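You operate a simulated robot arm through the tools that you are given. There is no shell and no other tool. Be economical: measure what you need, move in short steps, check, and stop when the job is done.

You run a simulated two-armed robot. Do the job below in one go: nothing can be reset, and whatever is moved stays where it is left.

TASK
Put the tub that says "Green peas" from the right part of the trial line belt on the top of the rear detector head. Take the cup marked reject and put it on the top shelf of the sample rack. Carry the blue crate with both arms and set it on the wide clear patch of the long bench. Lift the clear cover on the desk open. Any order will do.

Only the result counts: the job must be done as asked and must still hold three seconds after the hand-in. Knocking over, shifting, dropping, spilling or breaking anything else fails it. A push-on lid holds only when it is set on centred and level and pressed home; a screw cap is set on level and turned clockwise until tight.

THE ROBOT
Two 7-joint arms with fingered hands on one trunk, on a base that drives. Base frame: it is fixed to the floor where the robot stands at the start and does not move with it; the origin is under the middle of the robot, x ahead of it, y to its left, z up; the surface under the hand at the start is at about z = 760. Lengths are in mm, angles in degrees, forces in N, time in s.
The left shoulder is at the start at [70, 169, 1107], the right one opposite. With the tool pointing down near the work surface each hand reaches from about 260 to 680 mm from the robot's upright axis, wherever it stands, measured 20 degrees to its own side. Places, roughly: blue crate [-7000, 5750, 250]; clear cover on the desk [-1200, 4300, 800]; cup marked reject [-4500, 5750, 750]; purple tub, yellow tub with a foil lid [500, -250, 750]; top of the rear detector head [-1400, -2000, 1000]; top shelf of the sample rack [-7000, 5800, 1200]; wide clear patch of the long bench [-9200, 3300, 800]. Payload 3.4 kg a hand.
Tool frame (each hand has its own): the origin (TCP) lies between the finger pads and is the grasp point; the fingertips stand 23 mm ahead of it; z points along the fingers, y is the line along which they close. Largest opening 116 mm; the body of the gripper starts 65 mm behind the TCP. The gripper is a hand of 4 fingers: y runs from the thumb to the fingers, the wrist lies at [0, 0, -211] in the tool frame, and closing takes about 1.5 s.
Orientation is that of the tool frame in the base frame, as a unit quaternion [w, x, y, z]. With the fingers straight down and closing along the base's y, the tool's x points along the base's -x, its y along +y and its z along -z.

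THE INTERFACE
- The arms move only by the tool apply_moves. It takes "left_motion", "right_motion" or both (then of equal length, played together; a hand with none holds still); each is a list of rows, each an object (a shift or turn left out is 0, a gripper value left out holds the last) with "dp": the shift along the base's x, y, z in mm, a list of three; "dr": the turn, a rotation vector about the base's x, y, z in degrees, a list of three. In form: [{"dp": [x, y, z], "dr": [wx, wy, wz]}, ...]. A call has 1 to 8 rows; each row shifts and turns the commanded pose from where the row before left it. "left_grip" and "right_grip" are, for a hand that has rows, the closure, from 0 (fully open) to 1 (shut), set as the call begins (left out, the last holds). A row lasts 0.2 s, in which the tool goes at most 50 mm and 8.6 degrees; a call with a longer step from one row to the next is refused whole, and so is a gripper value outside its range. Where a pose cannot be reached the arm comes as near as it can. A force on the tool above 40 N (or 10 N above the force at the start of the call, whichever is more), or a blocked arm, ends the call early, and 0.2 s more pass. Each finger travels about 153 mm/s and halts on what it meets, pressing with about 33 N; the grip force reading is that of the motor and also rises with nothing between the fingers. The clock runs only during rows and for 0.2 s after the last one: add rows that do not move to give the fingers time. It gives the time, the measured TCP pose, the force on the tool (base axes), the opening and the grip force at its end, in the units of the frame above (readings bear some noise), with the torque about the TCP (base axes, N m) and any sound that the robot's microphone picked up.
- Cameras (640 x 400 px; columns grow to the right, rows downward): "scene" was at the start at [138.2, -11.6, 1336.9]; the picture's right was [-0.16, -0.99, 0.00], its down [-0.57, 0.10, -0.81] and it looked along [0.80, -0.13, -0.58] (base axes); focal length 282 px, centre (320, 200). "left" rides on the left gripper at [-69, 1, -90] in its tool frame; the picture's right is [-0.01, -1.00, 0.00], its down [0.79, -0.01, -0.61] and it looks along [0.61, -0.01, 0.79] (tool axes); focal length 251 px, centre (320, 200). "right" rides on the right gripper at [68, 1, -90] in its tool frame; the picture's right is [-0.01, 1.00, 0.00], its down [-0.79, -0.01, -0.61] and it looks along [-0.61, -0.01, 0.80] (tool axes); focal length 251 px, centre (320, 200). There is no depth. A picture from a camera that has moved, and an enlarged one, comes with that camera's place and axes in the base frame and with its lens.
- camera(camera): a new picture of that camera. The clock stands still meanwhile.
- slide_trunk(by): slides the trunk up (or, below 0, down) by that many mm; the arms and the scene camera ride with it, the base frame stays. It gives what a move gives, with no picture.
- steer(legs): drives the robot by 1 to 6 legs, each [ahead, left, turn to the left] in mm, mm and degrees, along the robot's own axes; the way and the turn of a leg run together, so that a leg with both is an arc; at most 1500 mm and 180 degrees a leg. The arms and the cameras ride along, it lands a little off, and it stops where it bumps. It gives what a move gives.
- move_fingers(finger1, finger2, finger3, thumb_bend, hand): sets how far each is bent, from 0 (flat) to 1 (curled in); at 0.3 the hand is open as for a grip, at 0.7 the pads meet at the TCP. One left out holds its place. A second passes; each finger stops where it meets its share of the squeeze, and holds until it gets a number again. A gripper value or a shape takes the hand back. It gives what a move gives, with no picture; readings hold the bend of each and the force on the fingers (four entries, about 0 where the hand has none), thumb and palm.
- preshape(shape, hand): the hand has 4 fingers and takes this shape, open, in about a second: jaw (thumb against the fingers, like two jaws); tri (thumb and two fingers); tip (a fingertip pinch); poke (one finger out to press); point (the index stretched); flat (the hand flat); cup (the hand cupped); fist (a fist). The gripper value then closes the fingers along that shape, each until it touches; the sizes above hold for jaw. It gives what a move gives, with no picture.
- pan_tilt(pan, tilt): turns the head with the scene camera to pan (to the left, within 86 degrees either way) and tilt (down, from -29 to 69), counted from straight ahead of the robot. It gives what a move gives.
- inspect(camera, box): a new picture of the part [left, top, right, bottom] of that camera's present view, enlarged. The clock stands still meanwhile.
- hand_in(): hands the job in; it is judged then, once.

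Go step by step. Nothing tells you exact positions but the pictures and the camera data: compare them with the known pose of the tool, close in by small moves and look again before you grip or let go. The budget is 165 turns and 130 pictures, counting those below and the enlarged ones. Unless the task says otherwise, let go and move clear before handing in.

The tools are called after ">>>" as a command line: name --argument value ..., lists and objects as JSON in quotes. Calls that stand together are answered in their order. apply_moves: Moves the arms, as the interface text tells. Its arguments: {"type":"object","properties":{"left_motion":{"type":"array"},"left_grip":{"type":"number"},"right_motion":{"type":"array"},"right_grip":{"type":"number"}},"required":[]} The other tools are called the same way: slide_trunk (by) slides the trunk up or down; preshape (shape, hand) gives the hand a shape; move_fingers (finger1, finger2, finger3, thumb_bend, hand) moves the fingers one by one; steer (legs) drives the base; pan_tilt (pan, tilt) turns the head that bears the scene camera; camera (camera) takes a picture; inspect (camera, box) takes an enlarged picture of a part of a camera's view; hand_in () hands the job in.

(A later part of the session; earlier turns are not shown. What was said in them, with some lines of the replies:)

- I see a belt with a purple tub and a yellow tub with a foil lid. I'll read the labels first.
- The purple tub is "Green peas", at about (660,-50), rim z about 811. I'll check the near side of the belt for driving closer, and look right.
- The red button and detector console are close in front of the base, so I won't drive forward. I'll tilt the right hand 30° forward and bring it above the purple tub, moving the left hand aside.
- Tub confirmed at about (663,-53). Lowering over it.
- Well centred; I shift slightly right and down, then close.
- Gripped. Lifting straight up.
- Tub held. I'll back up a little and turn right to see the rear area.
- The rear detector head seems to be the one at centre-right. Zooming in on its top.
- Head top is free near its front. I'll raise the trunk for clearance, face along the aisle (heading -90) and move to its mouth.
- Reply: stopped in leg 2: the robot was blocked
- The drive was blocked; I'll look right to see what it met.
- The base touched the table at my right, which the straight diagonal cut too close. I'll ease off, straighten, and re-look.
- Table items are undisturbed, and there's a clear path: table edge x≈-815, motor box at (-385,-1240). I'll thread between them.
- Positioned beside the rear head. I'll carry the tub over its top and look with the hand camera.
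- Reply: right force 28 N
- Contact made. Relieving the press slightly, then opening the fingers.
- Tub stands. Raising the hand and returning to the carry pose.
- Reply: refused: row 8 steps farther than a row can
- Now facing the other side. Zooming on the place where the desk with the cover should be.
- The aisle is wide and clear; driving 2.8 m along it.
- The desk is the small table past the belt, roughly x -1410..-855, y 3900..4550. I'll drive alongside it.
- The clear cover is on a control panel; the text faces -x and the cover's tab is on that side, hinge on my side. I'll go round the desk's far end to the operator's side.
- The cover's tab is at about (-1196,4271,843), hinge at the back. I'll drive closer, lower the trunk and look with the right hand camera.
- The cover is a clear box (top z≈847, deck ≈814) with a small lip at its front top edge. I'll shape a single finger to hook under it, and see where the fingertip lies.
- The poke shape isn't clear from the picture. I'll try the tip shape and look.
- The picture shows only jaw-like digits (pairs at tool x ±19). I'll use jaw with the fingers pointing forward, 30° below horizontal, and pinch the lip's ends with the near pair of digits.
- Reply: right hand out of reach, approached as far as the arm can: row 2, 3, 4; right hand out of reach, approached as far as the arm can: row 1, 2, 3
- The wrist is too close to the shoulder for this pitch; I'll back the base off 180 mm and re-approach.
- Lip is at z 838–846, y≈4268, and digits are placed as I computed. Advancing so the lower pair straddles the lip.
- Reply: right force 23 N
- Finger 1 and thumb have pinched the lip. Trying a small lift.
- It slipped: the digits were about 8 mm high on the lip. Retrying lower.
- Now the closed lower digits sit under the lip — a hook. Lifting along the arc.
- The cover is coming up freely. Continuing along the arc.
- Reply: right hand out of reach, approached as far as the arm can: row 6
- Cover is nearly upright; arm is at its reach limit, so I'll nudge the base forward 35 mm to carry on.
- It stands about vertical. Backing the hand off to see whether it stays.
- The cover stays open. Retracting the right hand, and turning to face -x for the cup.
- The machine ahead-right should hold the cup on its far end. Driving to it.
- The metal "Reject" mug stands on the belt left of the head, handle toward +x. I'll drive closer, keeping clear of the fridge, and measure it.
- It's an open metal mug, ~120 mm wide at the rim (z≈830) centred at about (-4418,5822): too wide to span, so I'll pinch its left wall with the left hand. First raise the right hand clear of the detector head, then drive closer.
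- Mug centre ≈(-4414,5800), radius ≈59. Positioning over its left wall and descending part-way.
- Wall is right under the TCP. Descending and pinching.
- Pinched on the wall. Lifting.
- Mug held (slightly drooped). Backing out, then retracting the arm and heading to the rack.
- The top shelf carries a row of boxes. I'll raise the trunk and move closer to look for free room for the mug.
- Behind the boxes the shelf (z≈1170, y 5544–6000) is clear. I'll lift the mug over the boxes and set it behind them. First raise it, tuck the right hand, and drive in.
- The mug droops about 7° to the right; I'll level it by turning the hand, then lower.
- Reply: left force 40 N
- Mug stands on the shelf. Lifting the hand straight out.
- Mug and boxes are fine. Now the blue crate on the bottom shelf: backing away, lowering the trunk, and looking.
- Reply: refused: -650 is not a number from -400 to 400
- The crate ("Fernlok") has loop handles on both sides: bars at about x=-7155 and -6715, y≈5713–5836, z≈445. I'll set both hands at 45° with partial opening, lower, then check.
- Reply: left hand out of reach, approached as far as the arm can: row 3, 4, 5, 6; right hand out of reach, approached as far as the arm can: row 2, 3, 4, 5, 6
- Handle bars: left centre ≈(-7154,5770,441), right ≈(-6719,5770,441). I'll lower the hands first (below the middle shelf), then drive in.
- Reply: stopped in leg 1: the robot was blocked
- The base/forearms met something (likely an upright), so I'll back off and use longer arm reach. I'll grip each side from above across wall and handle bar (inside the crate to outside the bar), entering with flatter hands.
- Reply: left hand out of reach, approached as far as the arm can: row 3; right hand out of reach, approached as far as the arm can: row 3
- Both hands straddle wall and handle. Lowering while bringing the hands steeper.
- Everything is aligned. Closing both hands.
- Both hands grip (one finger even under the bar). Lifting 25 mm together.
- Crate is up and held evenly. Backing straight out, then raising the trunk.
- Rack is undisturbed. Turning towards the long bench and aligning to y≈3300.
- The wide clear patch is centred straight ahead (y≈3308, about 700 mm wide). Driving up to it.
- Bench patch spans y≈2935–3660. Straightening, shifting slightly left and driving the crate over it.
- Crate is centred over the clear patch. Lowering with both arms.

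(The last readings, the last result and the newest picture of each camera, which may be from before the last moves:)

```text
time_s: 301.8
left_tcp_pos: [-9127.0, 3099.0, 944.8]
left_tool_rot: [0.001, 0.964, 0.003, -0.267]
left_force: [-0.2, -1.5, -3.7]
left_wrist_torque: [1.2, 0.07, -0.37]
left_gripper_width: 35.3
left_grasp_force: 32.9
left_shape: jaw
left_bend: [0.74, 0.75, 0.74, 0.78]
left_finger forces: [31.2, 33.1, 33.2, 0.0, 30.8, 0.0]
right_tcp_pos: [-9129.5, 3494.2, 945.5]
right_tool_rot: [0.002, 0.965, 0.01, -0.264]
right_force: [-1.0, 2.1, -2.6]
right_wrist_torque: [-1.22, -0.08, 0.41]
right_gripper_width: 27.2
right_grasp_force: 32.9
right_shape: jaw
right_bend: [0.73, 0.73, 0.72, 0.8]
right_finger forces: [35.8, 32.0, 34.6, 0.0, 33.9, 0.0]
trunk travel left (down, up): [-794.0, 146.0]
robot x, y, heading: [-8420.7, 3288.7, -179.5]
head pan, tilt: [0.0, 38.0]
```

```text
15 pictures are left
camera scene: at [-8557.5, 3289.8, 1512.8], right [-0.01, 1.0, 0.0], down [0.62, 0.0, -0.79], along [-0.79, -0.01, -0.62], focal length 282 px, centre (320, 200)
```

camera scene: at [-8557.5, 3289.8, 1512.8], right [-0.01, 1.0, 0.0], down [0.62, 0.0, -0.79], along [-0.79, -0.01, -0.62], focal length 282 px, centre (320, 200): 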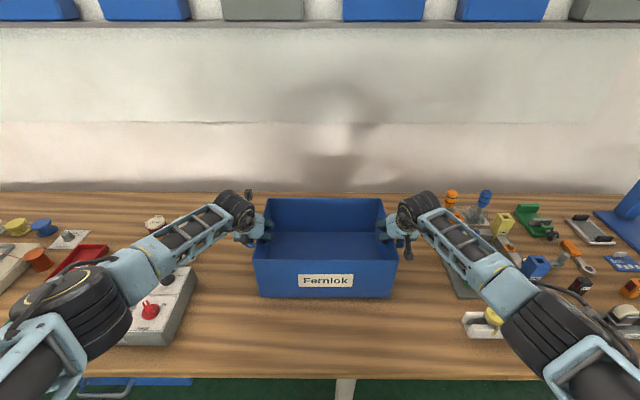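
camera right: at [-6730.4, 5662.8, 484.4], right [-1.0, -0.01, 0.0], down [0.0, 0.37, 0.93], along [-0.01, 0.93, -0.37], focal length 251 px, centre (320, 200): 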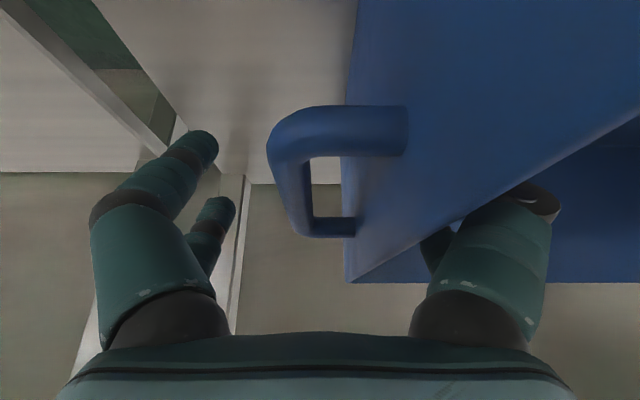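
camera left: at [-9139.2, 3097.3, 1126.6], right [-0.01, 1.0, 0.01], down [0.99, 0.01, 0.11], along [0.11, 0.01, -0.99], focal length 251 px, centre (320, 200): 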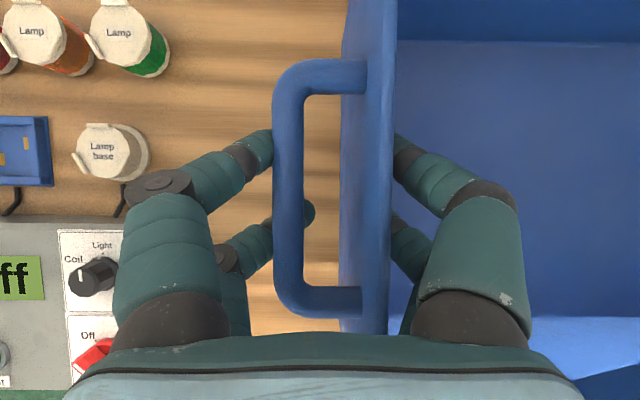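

>>> apply_moves --left_motion '[{"dp": [0, 0, -6]}, {"dp": [0, 0, -5]}, {"dp": [0, 0, -4]}, {"dp": [0, 0, -4]}, {"dp": [0, 0, -3]}]' --right_motion '[{"dp": [0, 0, -6]}, {"dp": [0, 0, -5]}, {"dp": [0, 0, -4]}, {"dp": [0, 0, -4]}, {"dp": [0, 0, -3]}]'

>>> inspect --camera "scene" --box '[220, 180, 440, 320]'

```text
time_s: 302.9
left_tcp_pos: [-9126.8, 3099.3, 923.3]
left_tool_rot: [0.0, 0.964, 0.004, -0.267]
left_force: [0.8, -5.4, -2.5]
left_wrist_torque: [1.25, 0.24, -0.51]
left_gripper_width: 35.7
left_grasp_force: 33.0
left_shape: jaw
left_bend: [0.74, 0.75, 0.74, 0.78]
left_finger forces: [31.0, 36.4, 32.9, 0.1, 31.6, 0.0]
right_tcp_pos: [-9128.4, 3493.5, 924.7]
right_tool_rot: [0.003, 0.964, 0.01, -0.265]
right_force: [-1.8, 4.1, -1.0]
right_wrist_torque: [-1.19, 0.03, 0.29]
right_gripper_width: 27.3
right_grasp_force: 32.8
right_shape: jaw
right_bend: [0.73, 0.73, 0.72, 0.8]
right_finger forces: [35.1, 32.2, 35.2, 0.1, 34.5, 0.0]
trunk travel left (down, up): [-794.0, 146.0]
robot x, y, heading: [-8421.4, 3287.3, -179.5]
head pan, tilt: [0.0, 38.0]
```

```text
2.86 times, centred on (330, 250) of scene
camera zoom: at [-8557.0, 3289.8, 1512.9], right [-0.01, 1.0, 0.0], down [0.62, 0.0, -0.79], along [-0.79, -0.01, -0.62], focal length 804 px, centre (291, 57)
```

zoom: 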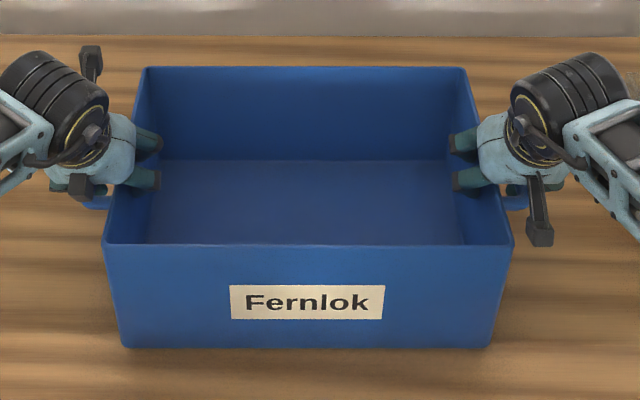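

>>> apply_moves --left_motion '[{"dp": [0, 0, -2]}, {"dp": [0, 0, -2]}, {"dp": [0, 0, -2]}]' --right_motion '[{"dp": [0, 0, -2]}, {"dp": [0, 0, -2]}, {"dp": [0, 0, -2]}]'

```text
time_s: 303.8
left_tcp_pos: [-9123.5, 3097.3, 920.5]
left_tool_rot: [0.001, 0.963, 0.004, -0.268]
left_force: [0.1, -3.0, -1.7]
left_wrist_torque: [1.39, 0.58, -0.46]
left_gripper_width: 35.3
left_grasp_force: 33.3
left_shape: jaw
left_bend: [0.74, 0.75, 0.74, 0.79]
left_finger forces: [29.2, 40.8, 32.6, 0.1, 33.6, 0.0]
right_tcp_pos: [-9125.8, 3493.3, 921.9]
right_tool_rot: [0.002, 0.963, 0.01, -0.268]
right_force: [4.2, 4.0, 8.1]
right_wrist_torque: [-1.22, 0.33, 0.29]
right_gripper_width: 27.4
right_grasp_force: 32.8
right_shape: jaw
right_bend: [0.73, 0.73, 0.73, 0.8]
right_finger forces: [34.6, 34.9, 33.9, 0.0, 36.2, 0.0]
trunk travel left (down, up): [-794.0, 146.0]
robot x, y, heading: [-8419.2, 3290.5, -179.3]
head pan, tilt: [0.0, 38.0]
```

Contact begins; a few more mm to seat it.

>>> apply_moves --left_motion '[{"dp": [0, 0, -2]}, {"dp": [0, 0, -2]}, {}]' --right_motion '[{"dp": [0, 0, -2]}, {"dp": [0, 0, -2]}, {}]'

>>> camera --camera "right"

```text
time_s: 304.6
left_tcp_pos: [-9122.8, 3098.4, 917.6]
left_tool_rot: [0.0, 0.963, 0.004, -0.271]
left_force: [-5.1, -2.0, 8.9]
left_wrist_torque: [1.39, 0.52, -0.41]
left_gripper_width: 35.2
left_grasp_force: 33.0
left_shape: jaw
left_bend: [0.74, 0.75, 0.74, 0.79]
left_finger forces: [28.8, 36.2, 32.9, 0.0, 33.5, 0.0]
right_tcp_pos: [-9124.6, 3492.9, 919.4]
right_tool_rot: [0.001, 0.963, 0.009, -0.269]
right_force: [-6.4, 3.1, 24.6]
right_wrist_torque: [-1.22, 0.45, 0.18]
right_gripper_width: 27.4
right_grasp_force: 33.1
right_shape: jaw
right_bend: [0.73, 0.73, 0.73, 0.8]
right_finger forces: [35.4, 35.3, 33.1, 0.0, 31.2, 0.0]
trunk travel left (down, up): [-794.0, 146.0]
robot x, y, heading: [-8422.4, 3286.0, -179.5]
head pan, tilt: [0.0, 38.0]
```

```text
13 pictures are left
camera right: at [-9020.5, 3494.2, 961.2], right [0.01, -1.0, 0.0], down [-0.36, 0.0, 0.93], along [-0.93, -0.01, -0.36], focal length 251 px, centre (320, 200)
```

right: 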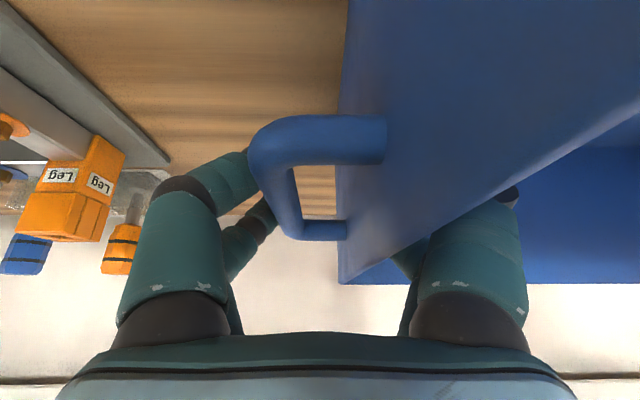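

Seated. Relieving slightly and opening both hands.

>>> apply_moves --left_motion '[{"dp": [0, 0, 1]}, {"dp": [0, 0, 1]}]' --right_motion '[{"dp": [0, 0, 1]}, {"dp": [0, 0, 1]}]'

>>> apply_moves --left_motion '[{}, {}, {}, {}, {}, {}, {}, {}]' --right_motion '[{}, {}, {}, {}, {}, {}, {}, {}]' --left_grip 0.2 --right_grip 0.2

>>> camera --camera "left"

>>> camera --camera "right"

```text
time_s: 305.1
left_tcp_pos: [-9123.3, 3098.8, 918.0]
left_tool_rot: [0.0, 0.963, 0.003, -0.269]
left_force: [-4.8, -0.7, 8.5]
left_wrist_torque: [1.43, 0.62, -0.42]
left_gripper_width: 35.8
left_grasp_force: 32.5
left_shape: jaw
left_bend: [0.74, 0.75, 0.74, 0.79]
left_finger forces: [28.6, 37.2, 32.9, 0.0, 33.9, 0.1]
right_tcp_pos: [-9126.0, 3493.3, 920.2]
right_tool_rot: [0.002, 0.964, 0.011, -0.267]
right_force: [-10.4, 1.4, 25.0]
right_wrist_torque: [-1.27, 0.54, 0.25]
right_gripper_width: 27.4
right_grasp_force: 32.7
right_shape: jaw
right_bend: [0.73, 0.73, 0.73, 0.8]
right_finger forces: [35.6, 35.7, 32.6, 0.0, 32.1, 0.0]
trunk travel left (down, up): [-794.0, 146.0]
robot x, y, heading: [-8420.6, 3287.3, -179.5]
head pan, tilt: [0.0, 38.0]
```

```text
time_s: 306.9
left_tcp_pos: [-9126.4, 3098.4, 917.3]
left_tool_rot: [0.001, 0.963, 0.004, -0.268]
left_force: [-0.3, 0.1, 0.5]
left_wrist_torque: [0.02, 0.01, -0.01]
left_gripper_width: 92.4
left_grasp_force: 0.0
left_shape: jaw
left_bend: [0.59, 0.59, 0.59, 0.59]
left_finger forces: [0.0, 0.0, 0.0, 0.0, 0.0, 0.0]
right_tcp_pos: [-9127.6, 3495.0, 916.5]
right_tool_rot: [0.002, 0.964, 0.009, -0.266]
right_force: [-0.5, 0.4, 0.2]
right_wrist_torque: [0.02, -0.03, 0.01]
right_gripper_width: 92.3
right_grasp_force: 0.1
right_shape: jaw
right_bend: [0.59, 0.59, 0.59, 0.59]
right_finger forces: [0.1, 0.0, 0.0, 0.0, 0.0, 0.1]
trunk travel left (down, up): [-794.0, 146.0]
robot x, y, heading: [-8420.4, 3289.3, -179.6]
head pan, tilt: [0.0, 38.0]
```

```text
12 pictures are left
camera left: at [-9137.9, 3097.4, 1027.8], right [-0.01, 1.0, 0.01], down [0.99, 0.01, 0.11], along [0.11, 0.01, -0.99], focal length 251 px, centre (320, 200)
```

left: 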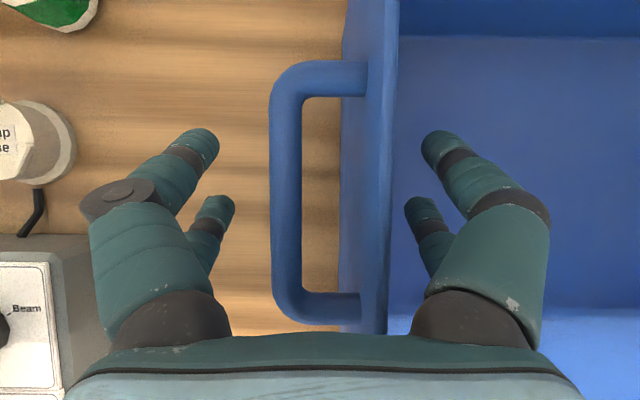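

```text
11 pictures are left
camera right: at [-9022.5, 3495.2, 959.0], right [0.01, -1.0, 0.0], down [-0.37, 0.0, 0.93], along [-0.93, -0.01, -0.37], focal length 251 px, centre (320, 200)
```

right: 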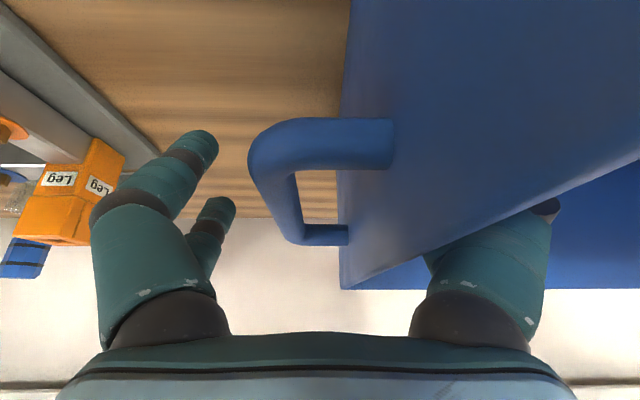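

Released and clear of the handles. Raising both hands straight up, then backing away for a check.

>>> apply_moves --left_motion '[{"dp": [0, 0, 15]}, {"dp": [0, 0, 30]}, {"dp": [0, 0, 40]}, {"dp": [0, 0, 40]}, {"dp": [0, 0, 30]}]' --right_motion '[{"dp": [0, 0, 15]}, {"dp": [0, 0, 30]}, {"dp": [0, 0, 40]}, {"dp": [0, 0, 40]}, {"dp": [0, 0, 30]}]'

>>> steer --legs '[[-700, 0, 0]]'

>>> camera --camera "scene"

```text
time_s: 308.1
left_tcp_pos: [-9123.7, 3095.9, 1072.1]
left_tool_rot: [0.0, 0.963, 0.003, -0.268]
left_force: [0.1, 0.1, -0.3]
left_wrist_torque: [0.0, -0.02, 0.03]
left_gripper_width: 92.5
left_grasp_force: 0.0
left_shape: jaw
left_bend: [0.59, 0.59, 0.59, 0.59]
left_finger forces: [0.0, 0.0, 0.0, 0.0, 0.1, 0.1]
right_tcp_pos: [-9128.0, 3495.1, 1073.4]
right_tool_rot: [0.002, 0.964, 0.009, -0.266]
right_force: [0.6, 0.2, -0.3]
right_wrist_torque: [-0.02, -0.02, 0.0]
right_gripper_width: 92.3
right_grasp_force: 0.1
right_shape: jaw
right_bend: [0.59, 0.59, 0.59, 0.59]
right_finger forces: [0.0, 0.0, 0.1, 0.1, 0.0, 0.0]
trunk travel left (down, up): [-794.0, 146.0]
robot x, y, heading: [-8424.5, 3287.4, -179.8]
head pan, tilt: [0.0, 38.0]
```

```text
time_s: 311.9
left_tcp_pos: [-8438.8, 3099.5, 1070.8]
left_tool_rot: [0.001, 0.964, 0.006, -0.267]
left_force: [-0.1, 0.1, -0.1]
left_wrist_torque: [0.02, -0.01, 0.05]
left_gripper_width: 92.2
left_grasp_force: 0.2
left_shape: jaw
left_bend: [0.59, 0.59, 0.59, 0.59]
left_finger forces: [0.0, 0.0, 0.1, 0.0, 0.1, 0.1]
right_tcp_pos: [-8443.1, 3495.9, 1072.4]
right_tool_rot: [0.003, 0.964, 0.013, -0.265]
right_force: [0.2, 0.1, -0.7]
right_wrist_torque: [-0.02, 0.0, -0.01]
right_gripper_width: 92.5
right_grasp_force: 0.1
right_shape: jaw
right_bend: [0.59, 0.59, 0.59, 0.59]
right_finger forces: [0.0, 0.0, 0.0, 0.0, 0.1, 0.0]
trunk travel left (down, up): [-794.0, 146.0]
robot x, y, heading: [-7735.5, 3294.9, -179.1]
head pan, tilt: [0.0, 38.0]
```

```text
10 pictures are left
camera scene: at [-7871.1, 3295.7, 1512.9], right [-0.01, 1.0, 0.0], down [0.62, 0.01, -0.79], along [-0.79, -0.01, -0.62], focal length 282 px, centre (320, 200)
```

scene: 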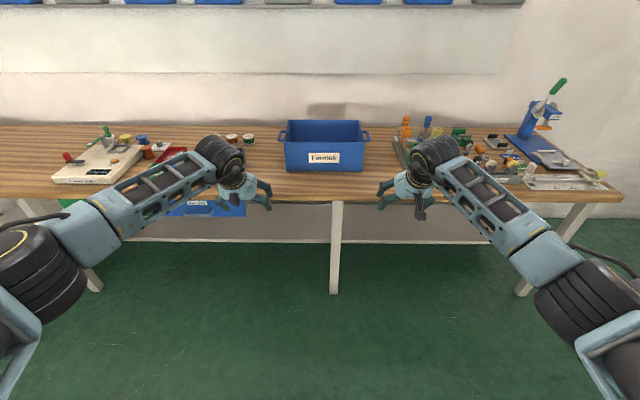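

The crate stands on the clear patch with nothing disturbed. I'll turn for a distant look at the cover before handing in.

>>> steer --legs '[[-1500, 0, 0], [0, 0, 180], [1500, 600, 0]]'

>>> pan_tilt --pan 6 --tilt 12

>>> inspect --camera "scene" --box '[240, 140, 400, 240]'

```text
refused: leg 3 is longer than a leg can be; nothing moved
```

```text
time_s: 312.8
left_tcp_pos: [-8436.7, 3099.2, 1070.9]
left_tool_rot: [0.001, 0.964, 0.006, -0.267]
left_force: [0.0, 0.5, -0.1]
left_wrist_torque: [-0.01, -0.02, -0.04]
left_gripper_width: 92.5
left_grasp_force: 0.0
left_shape: jaw
left_bend: [0.59, 0.59, 0.59, 0.59]
left_finger forces: [0.0, 0.1, 0.0, 0.0, 0.0, 0.1]
right_tcp_pos: [-8442.8, 3496.7, 1072.7]
right_tool_rot: [0.003, 0.964, 0.012, -0.265]
right_force: [0.2, -0.9, -1.1]
right_wrist_torque: [-0.02, 0.03, 0.03]
right_gripper_width: 92.7
right_grasp_force: 0.0
right_shape: jaw
right_bend: [0.59, 0.59, 0.59, 0.59]
right_finger forces: [0.0, 0.0, 0.0, 0.0, 0.0, 0.0]
trunk travel left (down, up): [-794.0, 146.0]
robot x, y, heading: [-7733.0, 3300.4, -179.1]
head pan, tilt: [6.0, 12.0]
```

```text
4.00 times, centred on (320, 190) of scene
camera zoom: at [-7876.4, 3285.9, 1554.4], right [-0.12, 0.99, 0.0], down [0.21, 0.02, -0.98], along [-0.97, -0.11, -0.21], focal length 1126 px, centre (320, 240)
```

zoom: 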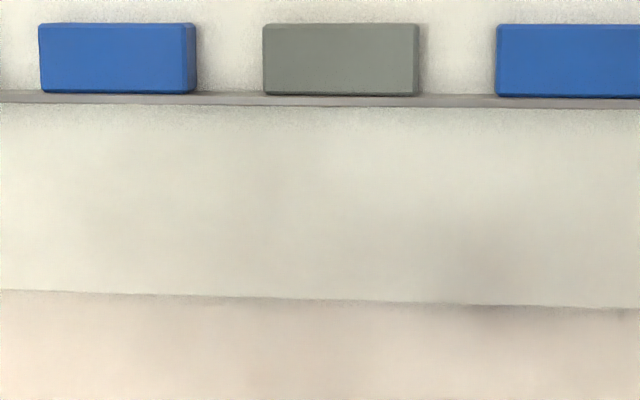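

>>> steer --legs '[[0, 0, 179], [0, 1080, 0], [1400, 0, 0], [1400, 0, 0]]'

>>> pan_tilt --pan 0 --tilt 12

>>> inspect --camera "scene" --box '[240, 140, 400, 240]'

```text
time_s: 338.5
left_tcp_pos: [-4202.1, 4330.2, 1070.9]
left_tool_rot: [0.268, 0.026, 0.963, -0.008]
left_force: [-0.6, -0.1, 0.1]
left_wrist_torque: [0.04, 0.02, 0.03]
left_gripper_width: 92.6
left_grasp_force: 0.0
left_shape: jaw
left_bend: [0.59, 0.59, 0.59, 0.59]
left_finger forces: [0.1, 0.1, 0.1, 0.0, 0.1, 0.1]
right_tcp_pos: [-4223.7, 3932.2, 1071.1]
right_tool_rot: [0.265, 0.019, 0.964, -0.006]
right_force: [0.2, -1.1, -0.8]
right_wrist_torque: [-0.02, 0.0, 0.02]
right_gripper_width: 92.7
right_grasp_force: 0.1
right_shape: jaw
right_bend: [0.59, 0.59, 0.59, 0.59]
right_finger forces: [0.1, 0.0, 0.0, 0.1, 0.0, 0.1]
trunk travel left (down, up): [-794.0, 146.0]
robot x, y, heading: [-4919.4, 4183.1, -3.0]
head pan, tilt: [6.0, 12.0]
```

```text
time_s: 339.2
left_tcp_pos: [-4202.6, 4330.6, 1071.3]
left_tool_rot: [0.267, 0.026, 0.963, -0.007]
left_force: [0.7, 0.3, -0.1]
left_wrist_torque: [0.03, 0.05, -0.01]
left_gripper_width: 92.3
left_grasp_force: 0.1
left_shape: jaw
left_bend: [0.59, 0.59, 0.59, 0.59]
left_finger forces: [0.0, 0.0, 0.1, 0.1, 0.1, 0.1]
right_tcp_pos: [-4223.5, 3932.9, 1071.8]
right_tool_rot: [0.266, 0.02, 0.964, -0.006]
right_force: [0.5, 0.4, 0.3]
right_wrist_torque: [-0.03, 0.01, 0.02]
right_gripper_width: 92.4
right_grasp_force: 0.0
right_shape: jaw
right_bend: [0.59, 0.59, 0.59, 0.59]
right_finger forces: [0.0, 0.0, 0.0, 0.1, 0.0, 0.0]
trunk travel left (down, up): [-794.0, 146.0]
robot x, y, heading: [-4916.3, 4182.1, -3.1]
head pan, tilt: [0.0, 12.0]
```

```text
4.00 times, centred on (320, 190) of scene
camera zoom: at [-4771.4, 4177.9, 1554.4], right [-0.05, -1.0, 0.0], down [-0.21, 0.01, -0.98], along [0.98, -0.05, -0.21], focal length 1126 px, centre (320, 240)
```

zoom: 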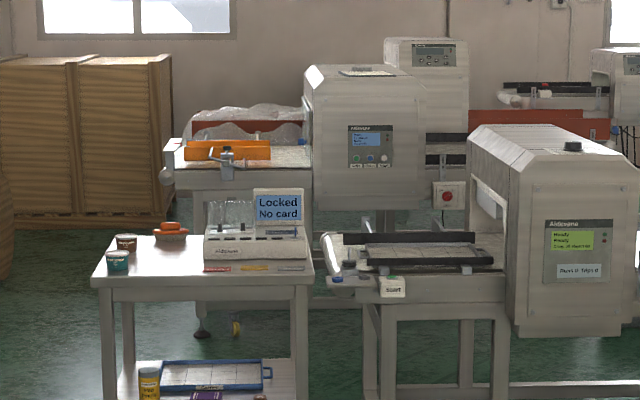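

The cover is still standing open (clear panel upright behind the knobs), and the other three items are in place. Handing in.

>>> hand_in

```text
The job is handed in.
```

I finished all four jobs and handed in the result:

- **Green peas tub:** it stands on top of the rear detector head.
- **Reject cup:** it is on the top shelf of the sample rack, behind the row of boxes.
- **Blue crate:** I carried it with both arms, and it sits on the wide clear patch of the long bench.
- **Clear cover:** it was still standing open when I checked from across the room just before handing in.

The base was stopped by contact twice: at the table with the reject tray, and while I was driving up to the rack. I saw nothing moved either time.
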